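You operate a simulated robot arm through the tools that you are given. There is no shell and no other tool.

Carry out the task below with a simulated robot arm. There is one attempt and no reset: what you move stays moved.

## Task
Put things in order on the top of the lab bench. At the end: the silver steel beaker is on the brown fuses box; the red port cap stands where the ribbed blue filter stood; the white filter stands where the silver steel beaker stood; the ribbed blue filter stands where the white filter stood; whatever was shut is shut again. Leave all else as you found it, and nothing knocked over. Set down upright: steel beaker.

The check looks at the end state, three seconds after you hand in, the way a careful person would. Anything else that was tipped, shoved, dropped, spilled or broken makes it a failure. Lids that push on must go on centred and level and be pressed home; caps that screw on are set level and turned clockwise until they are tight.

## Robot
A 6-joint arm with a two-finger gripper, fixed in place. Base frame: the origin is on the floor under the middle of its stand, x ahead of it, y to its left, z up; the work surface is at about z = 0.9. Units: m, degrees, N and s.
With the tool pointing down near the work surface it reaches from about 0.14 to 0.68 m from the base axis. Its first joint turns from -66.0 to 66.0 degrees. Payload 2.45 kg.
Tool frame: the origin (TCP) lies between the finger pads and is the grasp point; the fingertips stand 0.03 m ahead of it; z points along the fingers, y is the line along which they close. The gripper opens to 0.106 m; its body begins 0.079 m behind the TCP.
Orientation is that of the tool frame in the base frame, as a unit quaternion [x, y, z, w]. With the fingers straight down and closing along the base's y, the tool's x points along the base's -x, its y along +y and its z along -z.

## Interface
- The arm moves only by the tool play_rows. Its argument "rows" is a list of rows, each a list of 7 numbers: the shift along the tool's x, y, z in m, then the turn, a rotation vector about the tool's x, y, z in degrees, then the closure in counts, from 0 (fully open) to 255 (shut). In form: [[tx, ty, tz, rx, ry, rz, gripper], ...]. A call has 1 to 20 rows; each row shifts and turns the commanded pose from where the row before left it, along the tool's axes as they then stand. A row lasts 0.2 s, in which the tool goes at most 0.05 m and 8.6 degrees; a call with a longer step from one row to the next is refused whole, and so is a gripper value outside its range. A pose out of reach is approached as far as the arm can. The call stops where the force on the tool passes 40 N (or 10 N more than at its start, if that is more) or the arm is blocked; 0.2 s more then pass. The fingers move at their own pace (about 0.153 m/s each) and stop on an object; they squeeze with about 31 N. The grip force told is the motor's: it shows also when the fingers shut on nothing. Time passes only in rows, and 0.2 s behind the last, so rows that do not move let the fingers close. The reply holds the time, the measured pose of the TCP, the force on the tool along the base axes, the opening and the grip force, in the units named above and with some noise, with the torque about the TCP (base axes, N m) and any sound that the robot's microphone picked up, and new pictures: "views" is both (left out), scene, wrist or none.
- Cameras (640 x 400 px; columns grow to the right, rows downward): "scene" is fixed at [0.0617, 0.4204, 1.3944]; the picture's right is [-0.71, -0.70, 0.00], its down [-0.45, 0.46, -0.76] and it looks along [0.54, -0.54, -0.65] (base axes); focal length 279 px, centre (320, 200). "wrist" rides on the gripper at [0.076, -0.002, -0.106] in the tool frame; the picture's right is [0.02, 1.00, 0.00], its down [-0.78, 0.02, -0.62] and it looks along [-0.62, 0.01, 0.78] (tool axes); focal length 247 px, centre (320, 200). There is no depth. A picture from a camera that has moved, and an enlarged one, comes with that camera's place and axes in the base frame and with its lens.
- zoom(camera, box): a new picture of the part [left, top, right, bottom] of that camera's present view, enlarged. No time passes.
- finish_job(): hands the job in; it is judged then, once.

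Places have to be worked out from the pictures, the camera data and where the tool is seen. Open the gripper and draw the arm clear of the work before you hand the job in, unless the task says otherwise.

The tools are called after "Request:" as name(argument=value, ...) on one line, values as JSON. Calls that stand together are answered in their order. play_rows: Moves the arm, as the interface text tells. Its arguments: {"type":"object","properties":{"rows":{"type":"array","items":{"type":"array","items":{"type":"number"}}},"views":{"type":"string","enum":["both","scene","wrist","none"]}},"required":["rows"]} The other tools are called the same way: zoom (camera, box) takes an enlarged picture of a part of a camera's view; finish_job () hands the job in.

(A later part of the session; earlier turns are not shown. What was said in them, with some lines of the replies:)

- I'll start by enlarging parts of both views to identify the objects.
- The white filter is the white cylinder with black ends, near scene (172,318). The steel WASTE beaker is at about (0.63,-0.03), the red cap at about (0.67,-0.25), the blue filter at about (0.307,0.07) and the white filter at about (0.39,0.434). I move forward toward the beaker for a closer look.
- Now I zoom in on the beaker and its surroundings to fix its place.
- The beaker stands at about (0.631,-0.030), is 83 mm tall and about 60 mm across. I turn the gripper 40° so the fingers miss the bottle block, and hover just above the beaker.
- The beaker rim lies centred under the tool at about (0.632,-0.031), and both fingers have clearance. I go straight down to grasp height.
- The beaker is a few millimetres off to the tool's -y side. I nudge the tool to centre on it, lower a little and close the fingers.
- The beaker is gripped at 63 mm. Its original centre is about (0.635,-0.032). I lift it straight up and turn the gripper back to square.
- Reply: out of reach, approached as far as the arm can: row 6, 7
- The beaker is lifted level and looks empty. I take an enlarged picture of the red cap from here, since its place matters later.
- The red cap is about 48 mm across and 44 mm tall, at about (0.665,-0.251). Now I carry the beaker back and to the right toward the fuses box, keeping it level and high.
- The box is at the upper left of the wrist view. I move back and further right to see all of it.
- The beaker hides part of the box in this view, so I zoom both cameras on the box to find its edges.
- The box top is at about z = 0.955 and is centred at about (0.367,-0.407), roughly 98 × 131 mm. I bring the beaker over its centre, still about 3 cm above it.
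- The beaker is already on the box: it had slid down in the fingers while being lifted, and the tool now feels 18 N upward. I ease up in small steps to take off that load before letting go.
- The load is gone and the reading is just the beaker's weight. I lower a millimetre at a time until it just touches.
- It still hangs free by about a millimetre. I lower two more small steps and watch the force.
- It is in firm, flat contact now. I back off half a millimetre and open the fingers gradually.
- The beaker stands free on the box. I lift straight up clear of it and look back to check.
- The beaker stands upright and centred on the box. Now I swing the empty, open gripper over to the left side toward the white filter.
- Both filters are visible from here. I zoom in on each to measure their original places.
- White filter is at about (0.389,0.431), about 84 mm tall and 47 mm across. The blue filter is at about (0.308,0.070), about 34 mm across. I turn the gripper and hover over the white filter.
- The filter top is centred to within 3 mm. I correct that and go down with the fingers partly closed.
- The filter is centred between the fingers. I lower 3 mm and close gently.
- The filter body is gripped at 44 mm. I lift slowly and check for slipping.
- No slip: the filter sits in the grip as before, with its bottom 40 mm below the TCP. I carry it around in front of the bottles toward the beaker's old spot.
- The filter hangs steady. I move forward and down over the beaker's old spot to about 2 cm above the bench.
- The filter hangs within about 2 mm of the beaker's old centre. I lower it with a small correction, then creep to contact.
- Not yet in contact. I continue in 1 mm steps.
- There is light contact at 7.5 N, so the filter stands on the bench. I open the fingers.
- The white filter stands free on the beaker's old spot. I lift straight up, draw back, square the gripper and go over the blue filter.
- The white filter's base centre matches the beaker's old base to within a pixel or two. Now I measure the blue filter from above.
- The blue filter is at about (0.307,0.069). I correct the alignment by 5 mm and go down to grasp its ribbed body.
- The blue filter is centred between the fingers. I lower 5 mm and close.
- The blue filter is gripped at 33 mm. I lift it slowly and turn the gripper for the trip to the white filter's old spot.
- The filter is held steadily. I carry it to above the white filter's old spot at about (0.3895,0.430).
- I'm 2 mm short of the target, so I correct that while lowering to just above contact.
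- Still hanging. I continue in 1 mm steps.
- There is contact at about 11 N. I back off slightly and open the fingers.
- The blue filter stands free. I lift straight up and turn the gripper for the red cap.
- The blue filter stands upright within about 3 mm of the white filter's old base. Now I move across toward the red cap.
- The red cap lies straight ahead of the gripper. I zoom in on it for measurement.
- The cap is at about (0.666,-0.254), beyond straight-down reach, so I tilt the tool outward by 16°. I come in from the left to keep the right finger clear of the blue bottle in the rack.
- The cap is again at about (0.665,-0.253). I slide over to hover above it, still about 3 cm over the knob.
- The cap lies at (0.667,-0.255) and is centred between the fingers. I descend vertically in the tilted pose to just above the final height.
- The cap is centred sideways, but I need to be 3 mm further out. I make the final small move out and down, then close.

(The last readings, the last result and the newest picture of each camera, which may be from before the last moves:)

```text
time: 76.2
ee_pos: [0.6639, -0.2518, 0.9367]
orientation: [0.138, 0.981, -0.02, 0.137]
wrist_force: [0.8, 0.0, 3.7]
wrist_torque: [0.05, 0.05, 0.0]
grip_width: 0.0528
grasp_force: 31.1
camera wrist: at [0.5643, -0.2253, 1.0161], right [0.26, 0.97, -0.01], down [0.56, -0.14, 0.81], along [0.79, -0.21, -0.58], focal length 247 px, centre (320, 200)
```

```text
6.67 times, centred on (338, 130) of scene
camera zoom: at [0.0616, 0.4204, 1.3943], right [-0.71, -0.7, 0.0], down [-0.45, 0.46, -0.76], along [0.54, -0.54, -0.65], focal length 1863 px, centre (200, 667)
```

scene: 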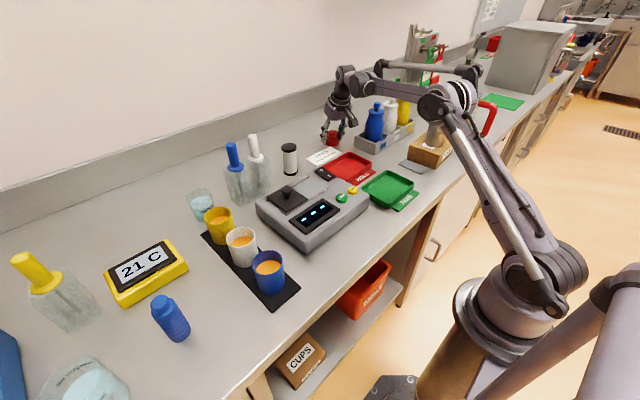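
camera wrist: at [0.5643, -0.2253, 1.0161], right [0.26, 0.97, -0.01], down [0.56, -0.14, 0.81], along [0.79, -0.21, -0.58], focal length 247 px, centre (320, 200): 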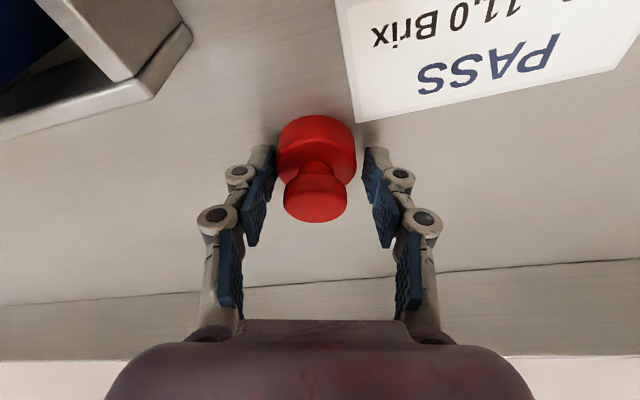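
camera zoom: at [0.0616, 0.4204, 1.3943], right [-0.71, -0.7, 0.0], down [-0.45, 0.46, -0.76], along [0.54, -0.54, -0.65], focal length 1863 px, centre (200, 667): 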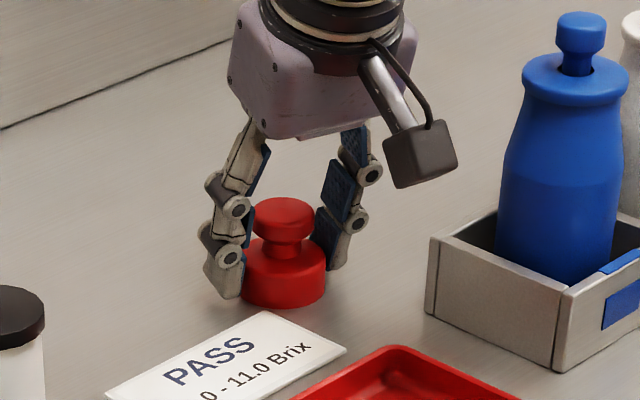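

The cap is gripped. I lift it 3 cm vertically and check that it holds upright.

Request:
play_rows(rows=[[-0.0014, 0, -0.0048, 0, 0, 0, 255], [-0.0028, 0, -0.0096, 0, 0, 0, 255], [-0.0041, 0, -0.0144, 0, 0, 0, 255], [0, 0, 0, 0, 0, 0, 255]], views="both")

Request:
zoom(camera="scene", box=[290, 90, 386, 150])

```text
time: 77.2
ee_pos: [0.6651, -0.253, 0.9651]
orientation: [0.138, 0.981, -0.019, 0.138]
wrist_force: [0.1, 1.0, 0.4]
wrist_torque: [-0.04, 0.01, 0.03]
grip_width: 0.0529
grasp_force: 31.1
camera wrist: at [0.5641, -0.2251, 1.0467], right [0.26, 0.97, -0.01], down [0.56, -0.14, 0.81], along [0.79, -0.21, -0.58], focal length 247 px, centre (320, 200)
```

scene: 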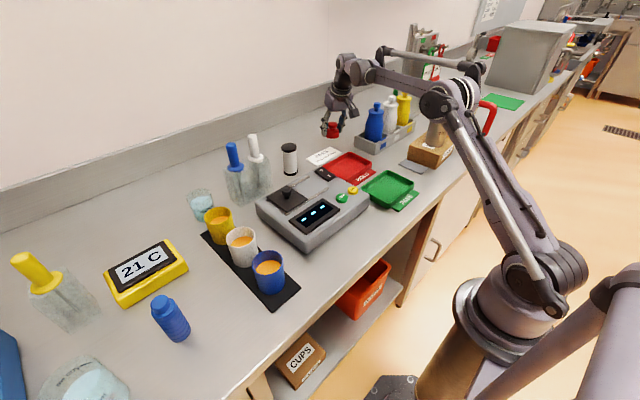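
wrist: 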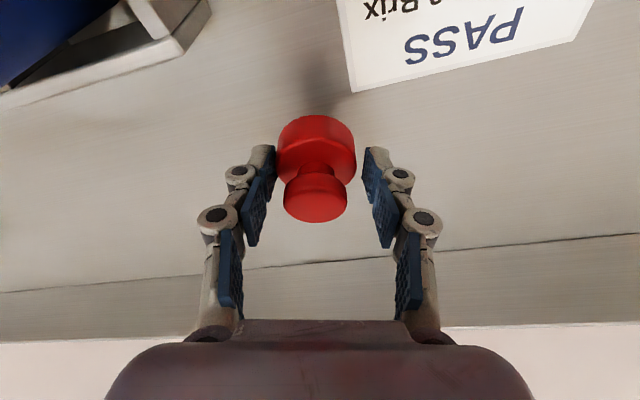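

```text
6.67 times, centred on (338, 120) of scene
camera zoom: at [0.0617, 0.4204, 1.3944], right [-0.71, -0.7, 0.0], down [-0.45, 0.46, -0.76], along [0.54, -0.54, -0.65], focal length 1863 px, centre (200, 733)
```

zoom: 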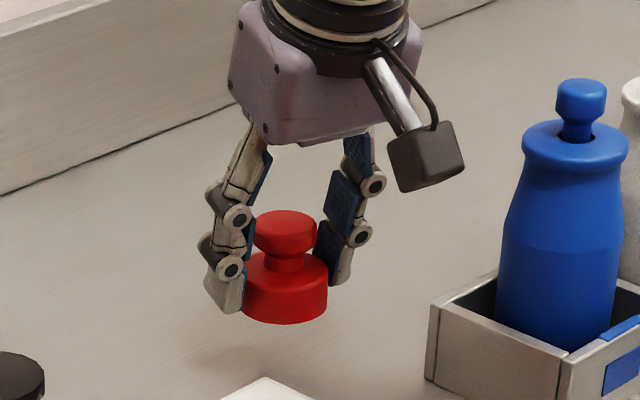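

The cap hangs level and firm. I draw back to the left and up, away from the bottle rack, turn the tool square about the vertical and carry the cap over to the blue filter's old spot.

Request:
play_rows(rows=[[0.0159, 0.0151, -0.0243, 0, 0, 0, 255], [0.0159, 0.0151, -0.0243, 0, 0, 0, 255], [0.0159, 0.0151, -0.0243, 0, 0, 0, 255], [0.0159, 0.0151, -0.0243, 0, 0, 0, 255], [0.0159, 0.0151, -0.0243, 0, 0, 0, 255], [0, 0, 0, -2.205, 0, -7.69, 255], [0, 0, 0, -2.205, 0, -7.69, 255], [0, 0, 0, 0, 0, 0, 255]], views="both")

```text
time: 79.0
ee_pos: [0.5795, -0.1502, 1.0602]
orientation: [-0.001, 0.99, 0.0, 0.139]
wrist_force: [0.5, 0.3, 0.1]
wrist_torque: [0.0, 0.01, -0.01]
grip_width: 0.0529
grasp_force: 31.1
camera wrist: at [0.476, -0.1512, 1.1409], right [-0.02, 1.0, -0.01], down [0.58, 0.02, 0.81], along [0.81, 0.01, -0.58], focal length 247 px, centre (320, 200)
```

scene: 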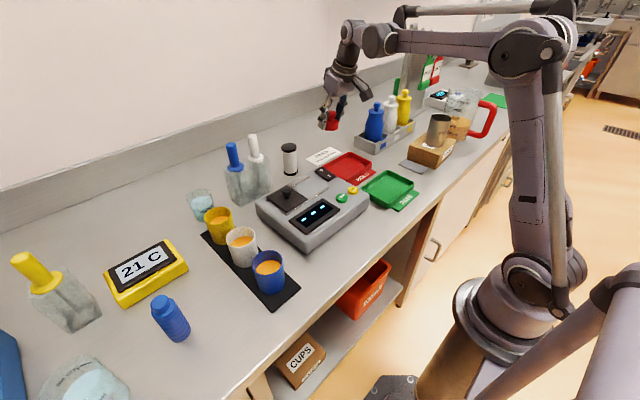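
wrist: 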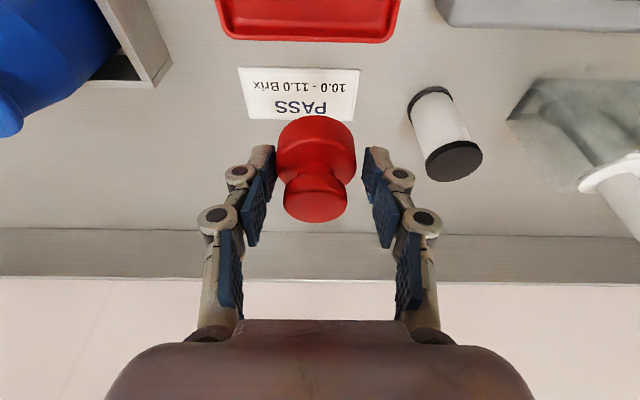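

The cap is still held unchanged. I carry it diagonally back over the device to the blue filter's old place.

Request:
play_rows(rows=[[0.015, 0.0123, -0.0043, 0, 0, 0, 255], [0.0297, 0.0245, -0.0085, 0, 0, 0, 255], [0.0297, 0.0245, -0.0085, 0, 0, 0, 255], [0.0297, 0.0245, -0.0085, 0, 0, 0, 255], [0.0297, 0.0245, -0.0085, 0, 0, 0, 255], [0.0297, 0.0245, -0.0085, 0, 0, 0, 255], [0.0297, 0.0245, -0.0085, 0, 0, 0, 255], [0.0297, 0.0245, -0.0085, 0, 0, 0, 255], [0.0297, 0.0245, -0.0085, 0, 0, 0, 255], [0.0147, 0.0122, -0.0042, 0, 0, 0, 255], [0, 0, 0, 0, 0, 0, 255], [0, 0, 0, 0, 0, 0, 255]], views="both")

Request:
zoom(camera="scene", box=[310, 165, 420, 260])

```text
time: 81.6
ee_pos: [0.3005, 0.0712, 1.0618]
orientation: [0.0, 0.99, -0.001, 0.139]
wrist_force: [0.0, 0.1, -0.3]
wrist_torque: [0.0, -0.02, -0.01]
grip_width: 0.0527
grasp_force: 30.8
camera wrist: at [0.1969, 0.0698, 1.1424], right [-0.02, 1.0, -0.01], down [0.58, 0.02, 0.81], along [0.81, 0.01, -0.58], focal length 247 px, centre (320, 200)
```

scene: 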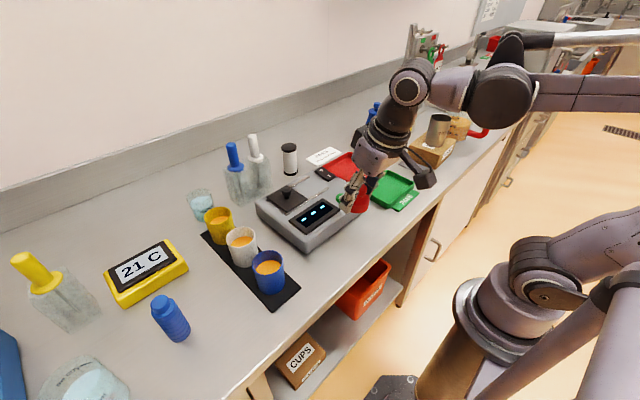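
wrist: 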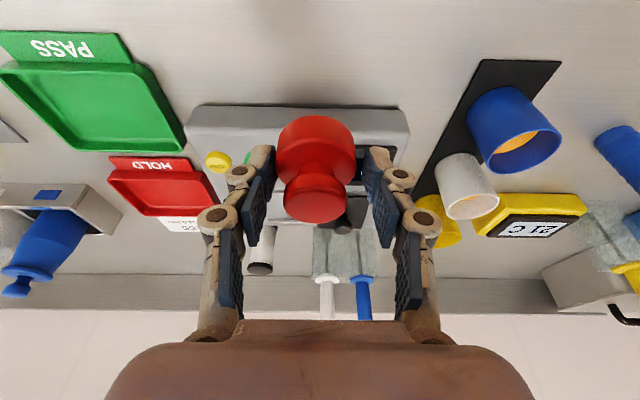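

```text
4.21 times, centred on (365, 212) of scene
camera zoom: at [0.0617, 0.4204, 1.3944], right [-0.71, -0.7, 0.0], down [-0.45, 0.46, -0.76], along [0.54, -0.54, -0.65], focal length 1176 px, centre (130, 147)
```

zoom: 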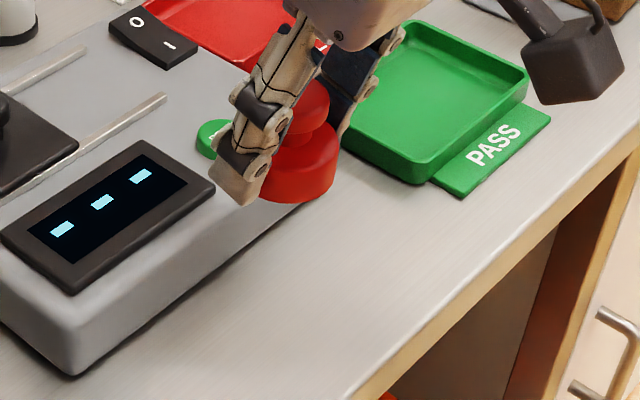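

The cap is over the target, with TCP at (0.301,0.071). I lower it vertically to about 2.5 cm above the bench.

Request:
play_rows(rows=[[0.0067, 0, 0.024, 0, 0, 0, 255], [0.0067, 0, 0.024, 0, 0, 0, 255], [0.0067, 0, 0.024, 0, 0, 0, 255], [0.0067, 0, 0.024, 0, 0, 0, 255], [0, 0, 0, 0, 0, 0, 255], [0, 0, 0, 0, 0, 0, 255]], views="both")

Request:
zoom(camera="scene", box=[310, 195, 390, 260])

```text
time: 83.0
ee_pos: [0.3007, 0.0703, 0.9634]
orientation: [0.0, 0.99, 0.0, 0.139]
wrist_force: [-1.0, 1.0, -0.1]
wrist_torque: [0.0, 0.0, 0.01]
grip_width: 0.053
grasp_force: 31.0
camera wrist: at [0.1982, 0.0688, 1.0435], right [-0.02, 1.0, -0.01], down [0.58, 0.02, 0.81], along [0.81, 0.01, -0.58], focal length 247 px, centre (320, 200)
```

scene: 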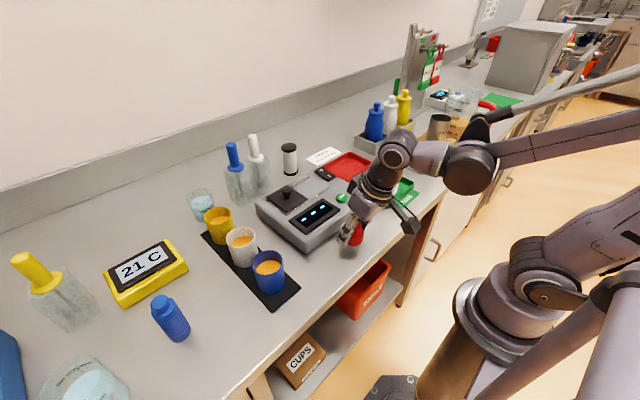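
wrist: 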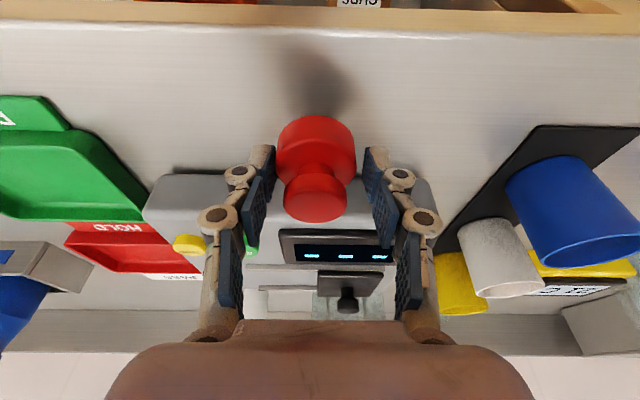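

```text
6.15 times, centred on (350, 228) of scene
camera zoom: at [0.0617, 0.4204, 1.3944], right [-0.71, -0.7, 0.0], down [-0.45, 0.46, -0.76], along [0.54, -0.54, -0.65], focal length 1719 px, centre (135, 31)
```

zoom: 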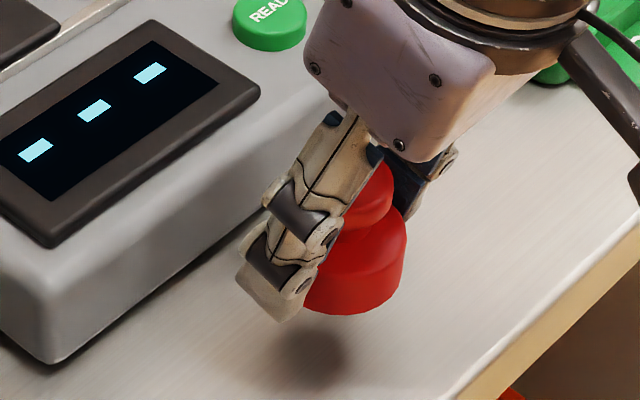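

The cap is within about 3 mm of the target, so I nudge it 2 mm forward and lower to just above contact.

Request:
play_rows(rows=[[0.001, 0.0015, 0.0106, 0, 0, 0, 255], [0.0023, 0, 0.008, 0, 0, 0, 255], [0.0011, 0, 0.0038, 0, 0, 0, 255], [0, 0, 0, 0, 0, 0, 255]], views="none")

Request:
play_rows(rows=[[0.0003, 0, 0.001, 0, 0, 0, 255], [0, 0, 0, 0, 0, 0, 255]], views="none")

Request:
play_rows(rows=[[0.0003, 0, 0.001, 0, 0, 0, 255], [0, 0, 0, 0, 0, 0, 255]], views="none")

```text
time: 84.0
ee_pos: [0.3036, 0.0725, 0.9398]
orientation: [0.0, 0.99, -0.001, 0.139]
wrist_force: [-0.1, 0.5, 0.5]
wrist_torque: [0.02, -0.01, 0.01]
grip_width: 0.0528
grasp_force: 31.0
```

```text
time: 84.6
ee_pos: [0.3032, 0.0716, 0.9368]
orientation: [0.0, 0.99, 0.0, 0.139]
wrist_force: [-0.3, -0.5, 0.3]
wrist_torque: [-0.01, -0.01, -0.01]
grip_width: 0.0528
grasp_force: 30.9
```

```text
time: 85.2
ee_pos: [0.3037, 0.0723, 0.9368]
orientation: [0.0, 0.99, 0.0, 0.139]
wrist_force: [0.5, 0.8, 0.0]
wrist_torque: [-0.01, -0.01, 0.0]
grip_width: 0.0528
grasp_force: 31.3
```

No contact yet, so I continue in small steps.

Request:
play_rows(rows=[[0.0003, 0, 0.001, 0, 0, 0, 255], [0, 0, 0, 0, 0, 0, 255]], views="none")

Request:
play_rows(rows=[[0.0002, 0, 0.0008, 0, 0, 0, 255], [0, 0, 0, 0, 0, 0, 255]], views="wrist")

```text
time: 85.8
ee_pos: [0.304, 0.073, 0.9357]
orientation: [0.0, 0.99, 0.0, 0.14]
wrist_force: [-2.2, -0.1, 5.9]
wrist_torque: [0.11, 0.06, 0.02]
grip_width: 0.053
grasp_force: 31.1
```

```text
time: 86.4
ee_pos: [0.3034, 0.0737, 0.935]
orientation: [0.0, 0.99, 0.0, 0.14]
wrist_force: [-3.0, 0.5, 20.5]
wrist_torque: [0.08, 0.12, 0.14]
grip_width: 0.0529
grasp_force: 31.3
camera wrist: at [0.2011, 0.0708, 1.0154], right [-0.02, 1.0, -0.01], down [0.58, 0.02, 0.81], along [0.81, 0.01, -0.58], focal length 247 px, centre (320, 200)
```

wrist: 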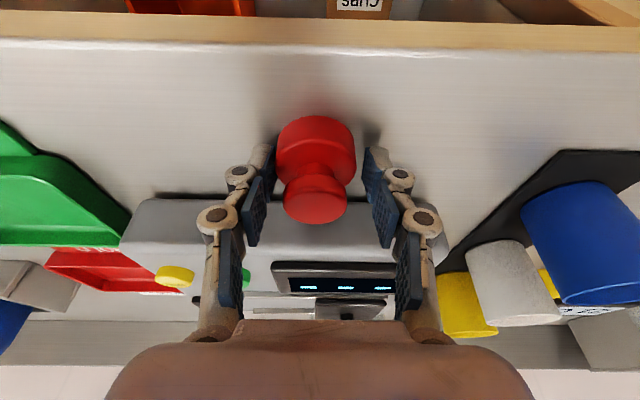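

Firm contact at 20 N. I back off about 0.8 mm and open the fingers.

Request:
play_rows(rows=[[-0.0002, 0, -0.0008, 0, 0, 0, 255], [0, 0, 0, 0, 0, 0, 255], [0, 0, 0, 0, 0, 0, 120], [0, 0, 0, 0, 0, 0, 100], [0, 0, 0, 0, 0, 0, 85], [0, 0, 0, 0, 0, 0, 75], [0, 0, 0, 0, 0, 0, 75]], views="both")

Request:
zoom(camera="scene", box=[310, 195, 390, 260])

```text
time: 88.0
ee_pos: [0.304, 0.0722, 0.9353]
orientation: [0.0, 0.99, 0.0, 0.139]
wrist_force: [0.2, -0.1, -0.1]
wrist_torque: [-0.01, 0.02, 0.0]
grip_width: 0.0749
grasp_force: 0.0
camera wrist: at [0.2013, 0.0704, 1.0159], right [-0.02, 1.0, -0.01], down [0.58, 0.02, 0.81], along [0.81, 0.01, -0.58], focal length 247 px, centre (320, 200)
```

scene: 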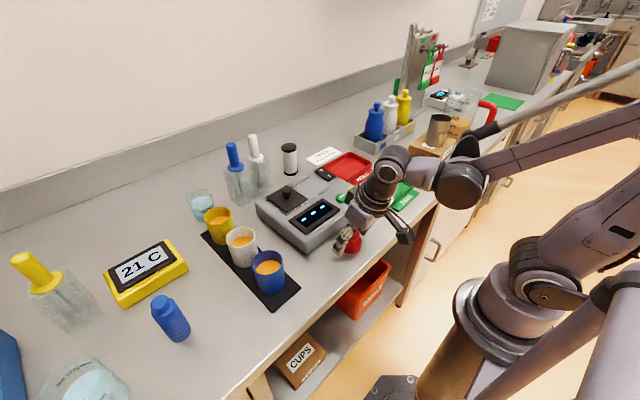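
wrist: 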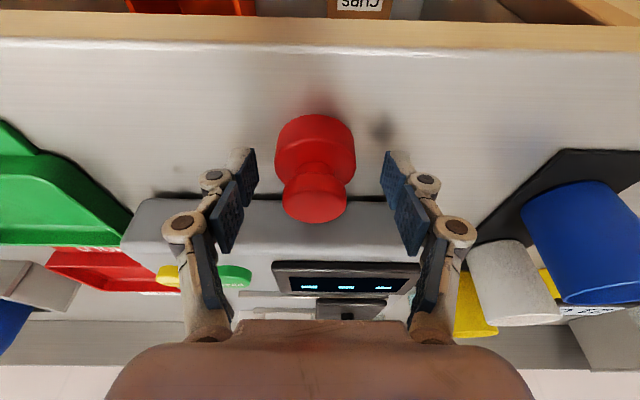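

```text
6.15 times, centred on (350, 228) of scene
camera zoom: at [0.0617, 0.4204, 1.3944], right [-0.71, -0.7, 0.0], down [-0.45, 0.46, -0.76], along [0.54, -0.54, -0.65], focal length 1719 px, centre (135, 31)
```

zoom: 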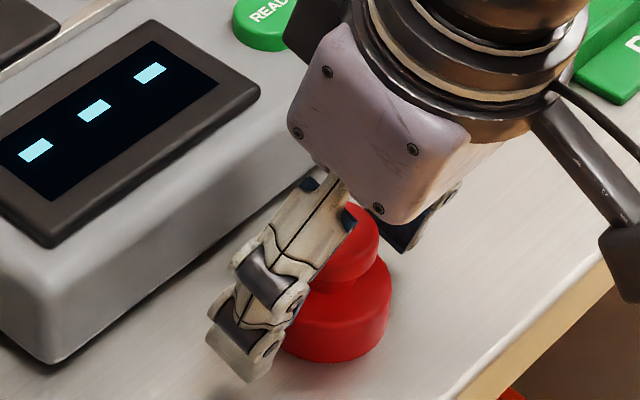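

The cap stands level. I lift straight up, straighten the tool and draw the arm clear.

Request:
play_rows(rows=[[-0.0028, 0, -0.0096, 0, 0, 0, 75], [-0.0055, 0, -0.0192, 0, 0, 0, 75], [-0.0083, 0, -0.0288, 0, 0, 0, 75], [-0.0083, 0, -0.0288, 0, 0, 0, 75], [-0.0083, 0, -0.0288, 0, 0, 0, 75], [-0.0083, 0, -0.0288, 0, 0, 0, 40], [0, 0, 0, 0, 8, 0, 0], [0, 0, 0, 0, 8, 0, 0], [0, -0.03, -0.03, 0, 0, 0, 0], [0, -0.04, -0.03, 0, 0, 0, 0], [0, -0.045, 0, 0, 0, 0, 0], [0, 0, 0, 0, 0, 0, 0], [0, 0, 0, 0, 0, 0, 0]], views="both")

Request:
zoom(camera="scene", box=[310, 195, 390, 260])

```text
time: 90.8
ee_pos: [0.3034, -0.0443, 1.1471]
orientation: [0.0, 1.0, -0.001, 0.001]
wrist_force: [0.2, 0.1, 0.8]
wrist_torque: [-0.03, -0.03, 0.02]
grip_width: 0.1062
grasp_force: 0.0
camera wrist: at [0.2269, -0.0459, 1.2509], right [-0.02, 1.0, 0.0], down [0.78, 0.02, 0.62], along [0.62, 0.01, -0.78], focal length 247 px, centre (320, 200)
```

scene: 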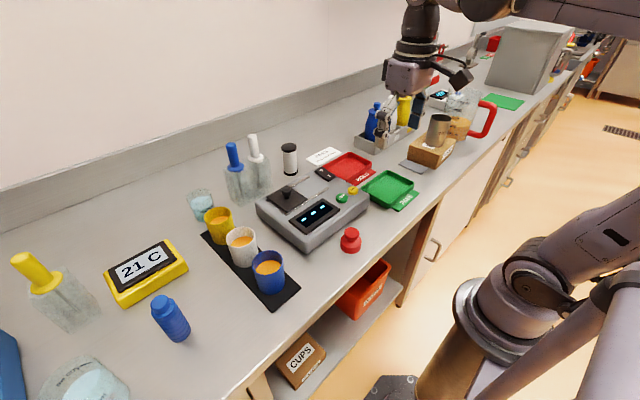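
wrist: 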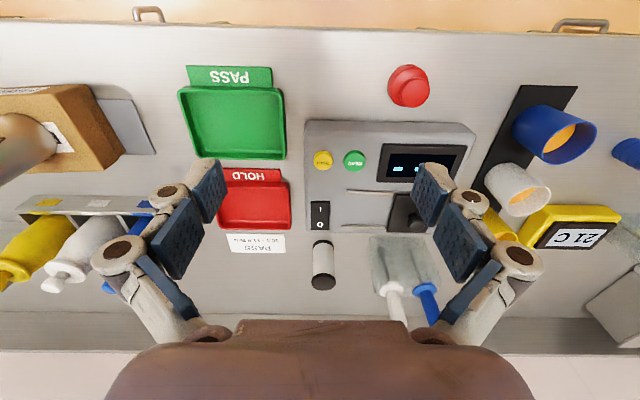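

```text
6.15 times, centred on (350, 228) of scene
camera zoom: at [0.0617, 0.4204, 1.3944], right [-0.71, -0.7, 0.0], down [-0.45, 0.46, -0.76], along [0.54, -0.54, -0.65], focal length 1719 px, centre (135, 31)
```

zoom: 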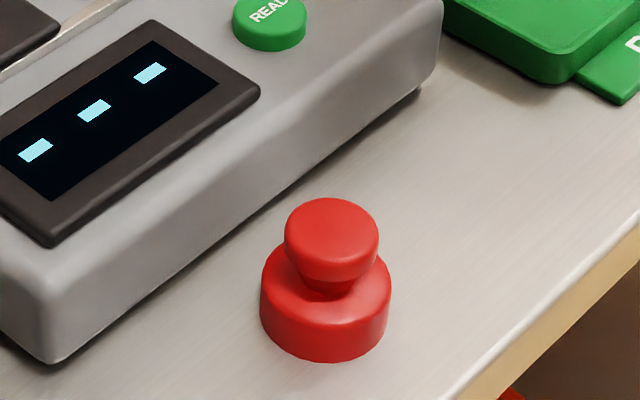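

The cap's base centre matches the blue filter's old base to within 2 mm. I raise the arm a bit more and check the whole scene before handing in.

Request:
play_rows(rows=[[0, 0, -0.03, 0, 0, 0, 0], [0, 0, -0.02, 0, 0, 0, 0], [0, 0, 0, 0, 0, 0, 0], [0, 0, 0, 0, 0, 0, 0]], views="both")

Request:
zoom(camera="scene", box=[180, 100, 420, 260])

Request:
zoom(camera="scene", box=[340, 60, 540, 190])

Request:
zoom(camera="scene", box=[0, 220, 300, 400])

```text
time: 91.8
ee_pos: [0.3042, -0.0441, 1.1957]
orientation: [0.0, 1.0, -0.001, 0.0]
wrist_force: [0.1, -0.2, -0.5]
wrist_torque: [0.0, 0.01, 0.0]
grip_width: 0.1061
grasp_force: 0.0
camera wrist: at [0.2275, -0.0448, 1.3011], right [-0.02, 1.0, 0.0], down [0.78, 0.02, 0.62], along [0.62, 0.01, -0.78], focal length 247 px, centre (320, 200)
```

scene: 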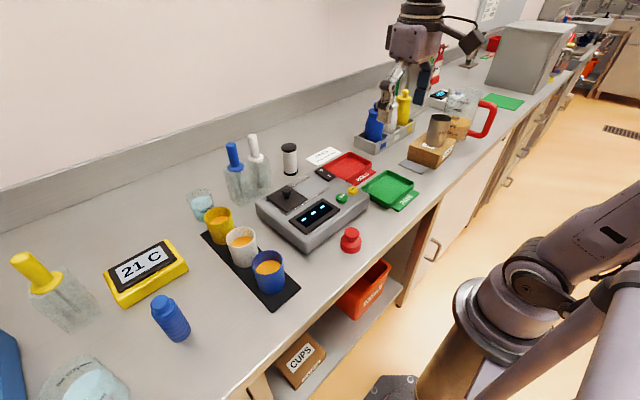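
wrist: 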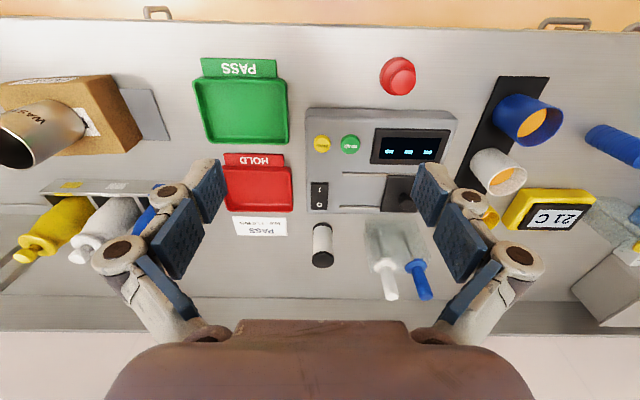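

```text
2.50 times, centred on (300, 180) of scene
camera zoom: at [0.0617, 0.4204, 1.3944], right [-0.71, -0.7, 0.0], down [-0.45, 0.46, -0.76], along [0.54, -0.54, -0.65], focal length 698 px, centre (370, 250)
```

zoom: 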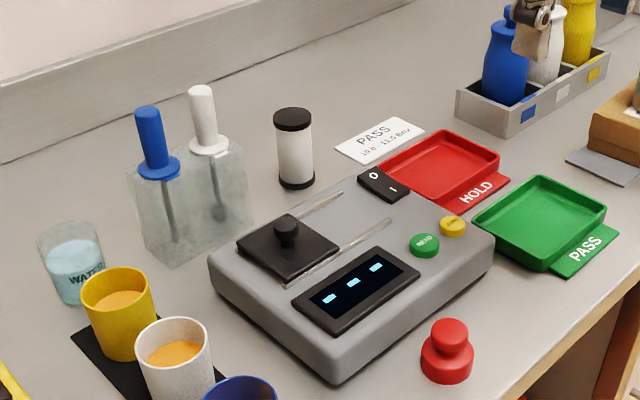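

```text
3.08 times, centred on (440, 125) of scene
camera zoom: at [0.0617, 0.4204, 1.3944], right [-0.71, -0.7, 0.0], down [-0.45, 0.46, -0.76], along [0.54, -0.54, -0.65], focal length 860 px, centre (-49, 431)
```

zoom: 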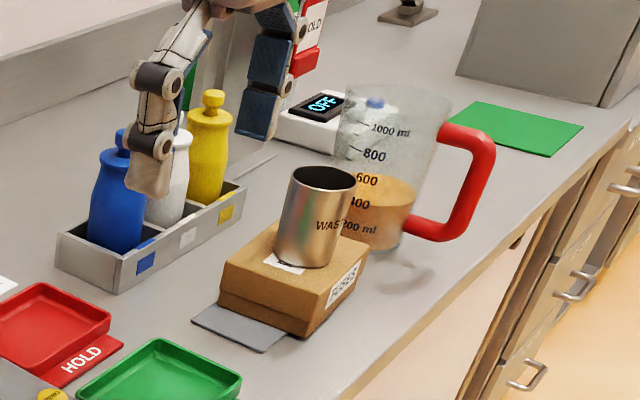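

```text
2.13 times, centred on (150, 310) of scene
camera zoom: at [0.0617, 0.4204, 1.3944], right [-0.71, -0.7, 0.0], down [-0.45, 0.46, -0.76], along [0.54, -0.54, -0.65], focal length 596 px, centre (683, -35)
```

zoom: 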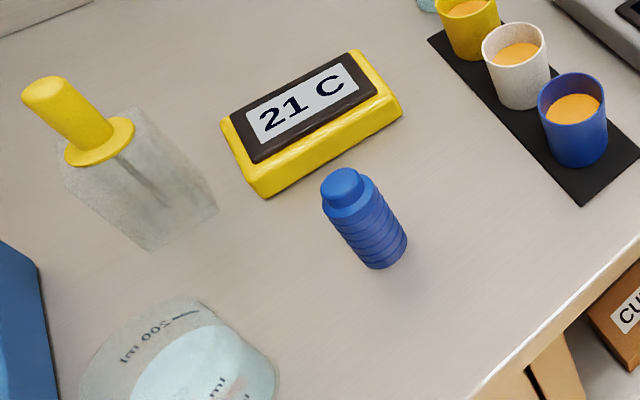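

All four items are in place and upright, the box and everything else look the same as in the first pictures, and the gripper is open and clear. I hand in the job.

Request:
finish_job()

```text
The job is handed in.
```

I moved all four items and handed the job in; the checker's verdict has not come back. In the last pictures everything stands upright and nothing else looks moved or disturbed.

| Item | Where it is now | Distance from target |
|---|---|---|
| Silver steel beaker | On the brown fuses box, near its centre | about 5 mm |
| White filter | Where the steel beaker stood | about 1 mm |
| Ribbed blue filter | Where the white filter stood | about 3 mm |
| Red port cap | Where the ribbed blue filter stood | about 2 mm |

- **Beaker:** it slid down in the fingers while I lifted it, so it touched the box earlier than planned, with about 18 N of push. I eased that off before letting go. The beaker looked empty, and the box kept its place.
- **Lids and doors:** nothing had to be opened, so nothing had to be shut again.
- **Arm:** the gripper is open and drawn clear of the work.
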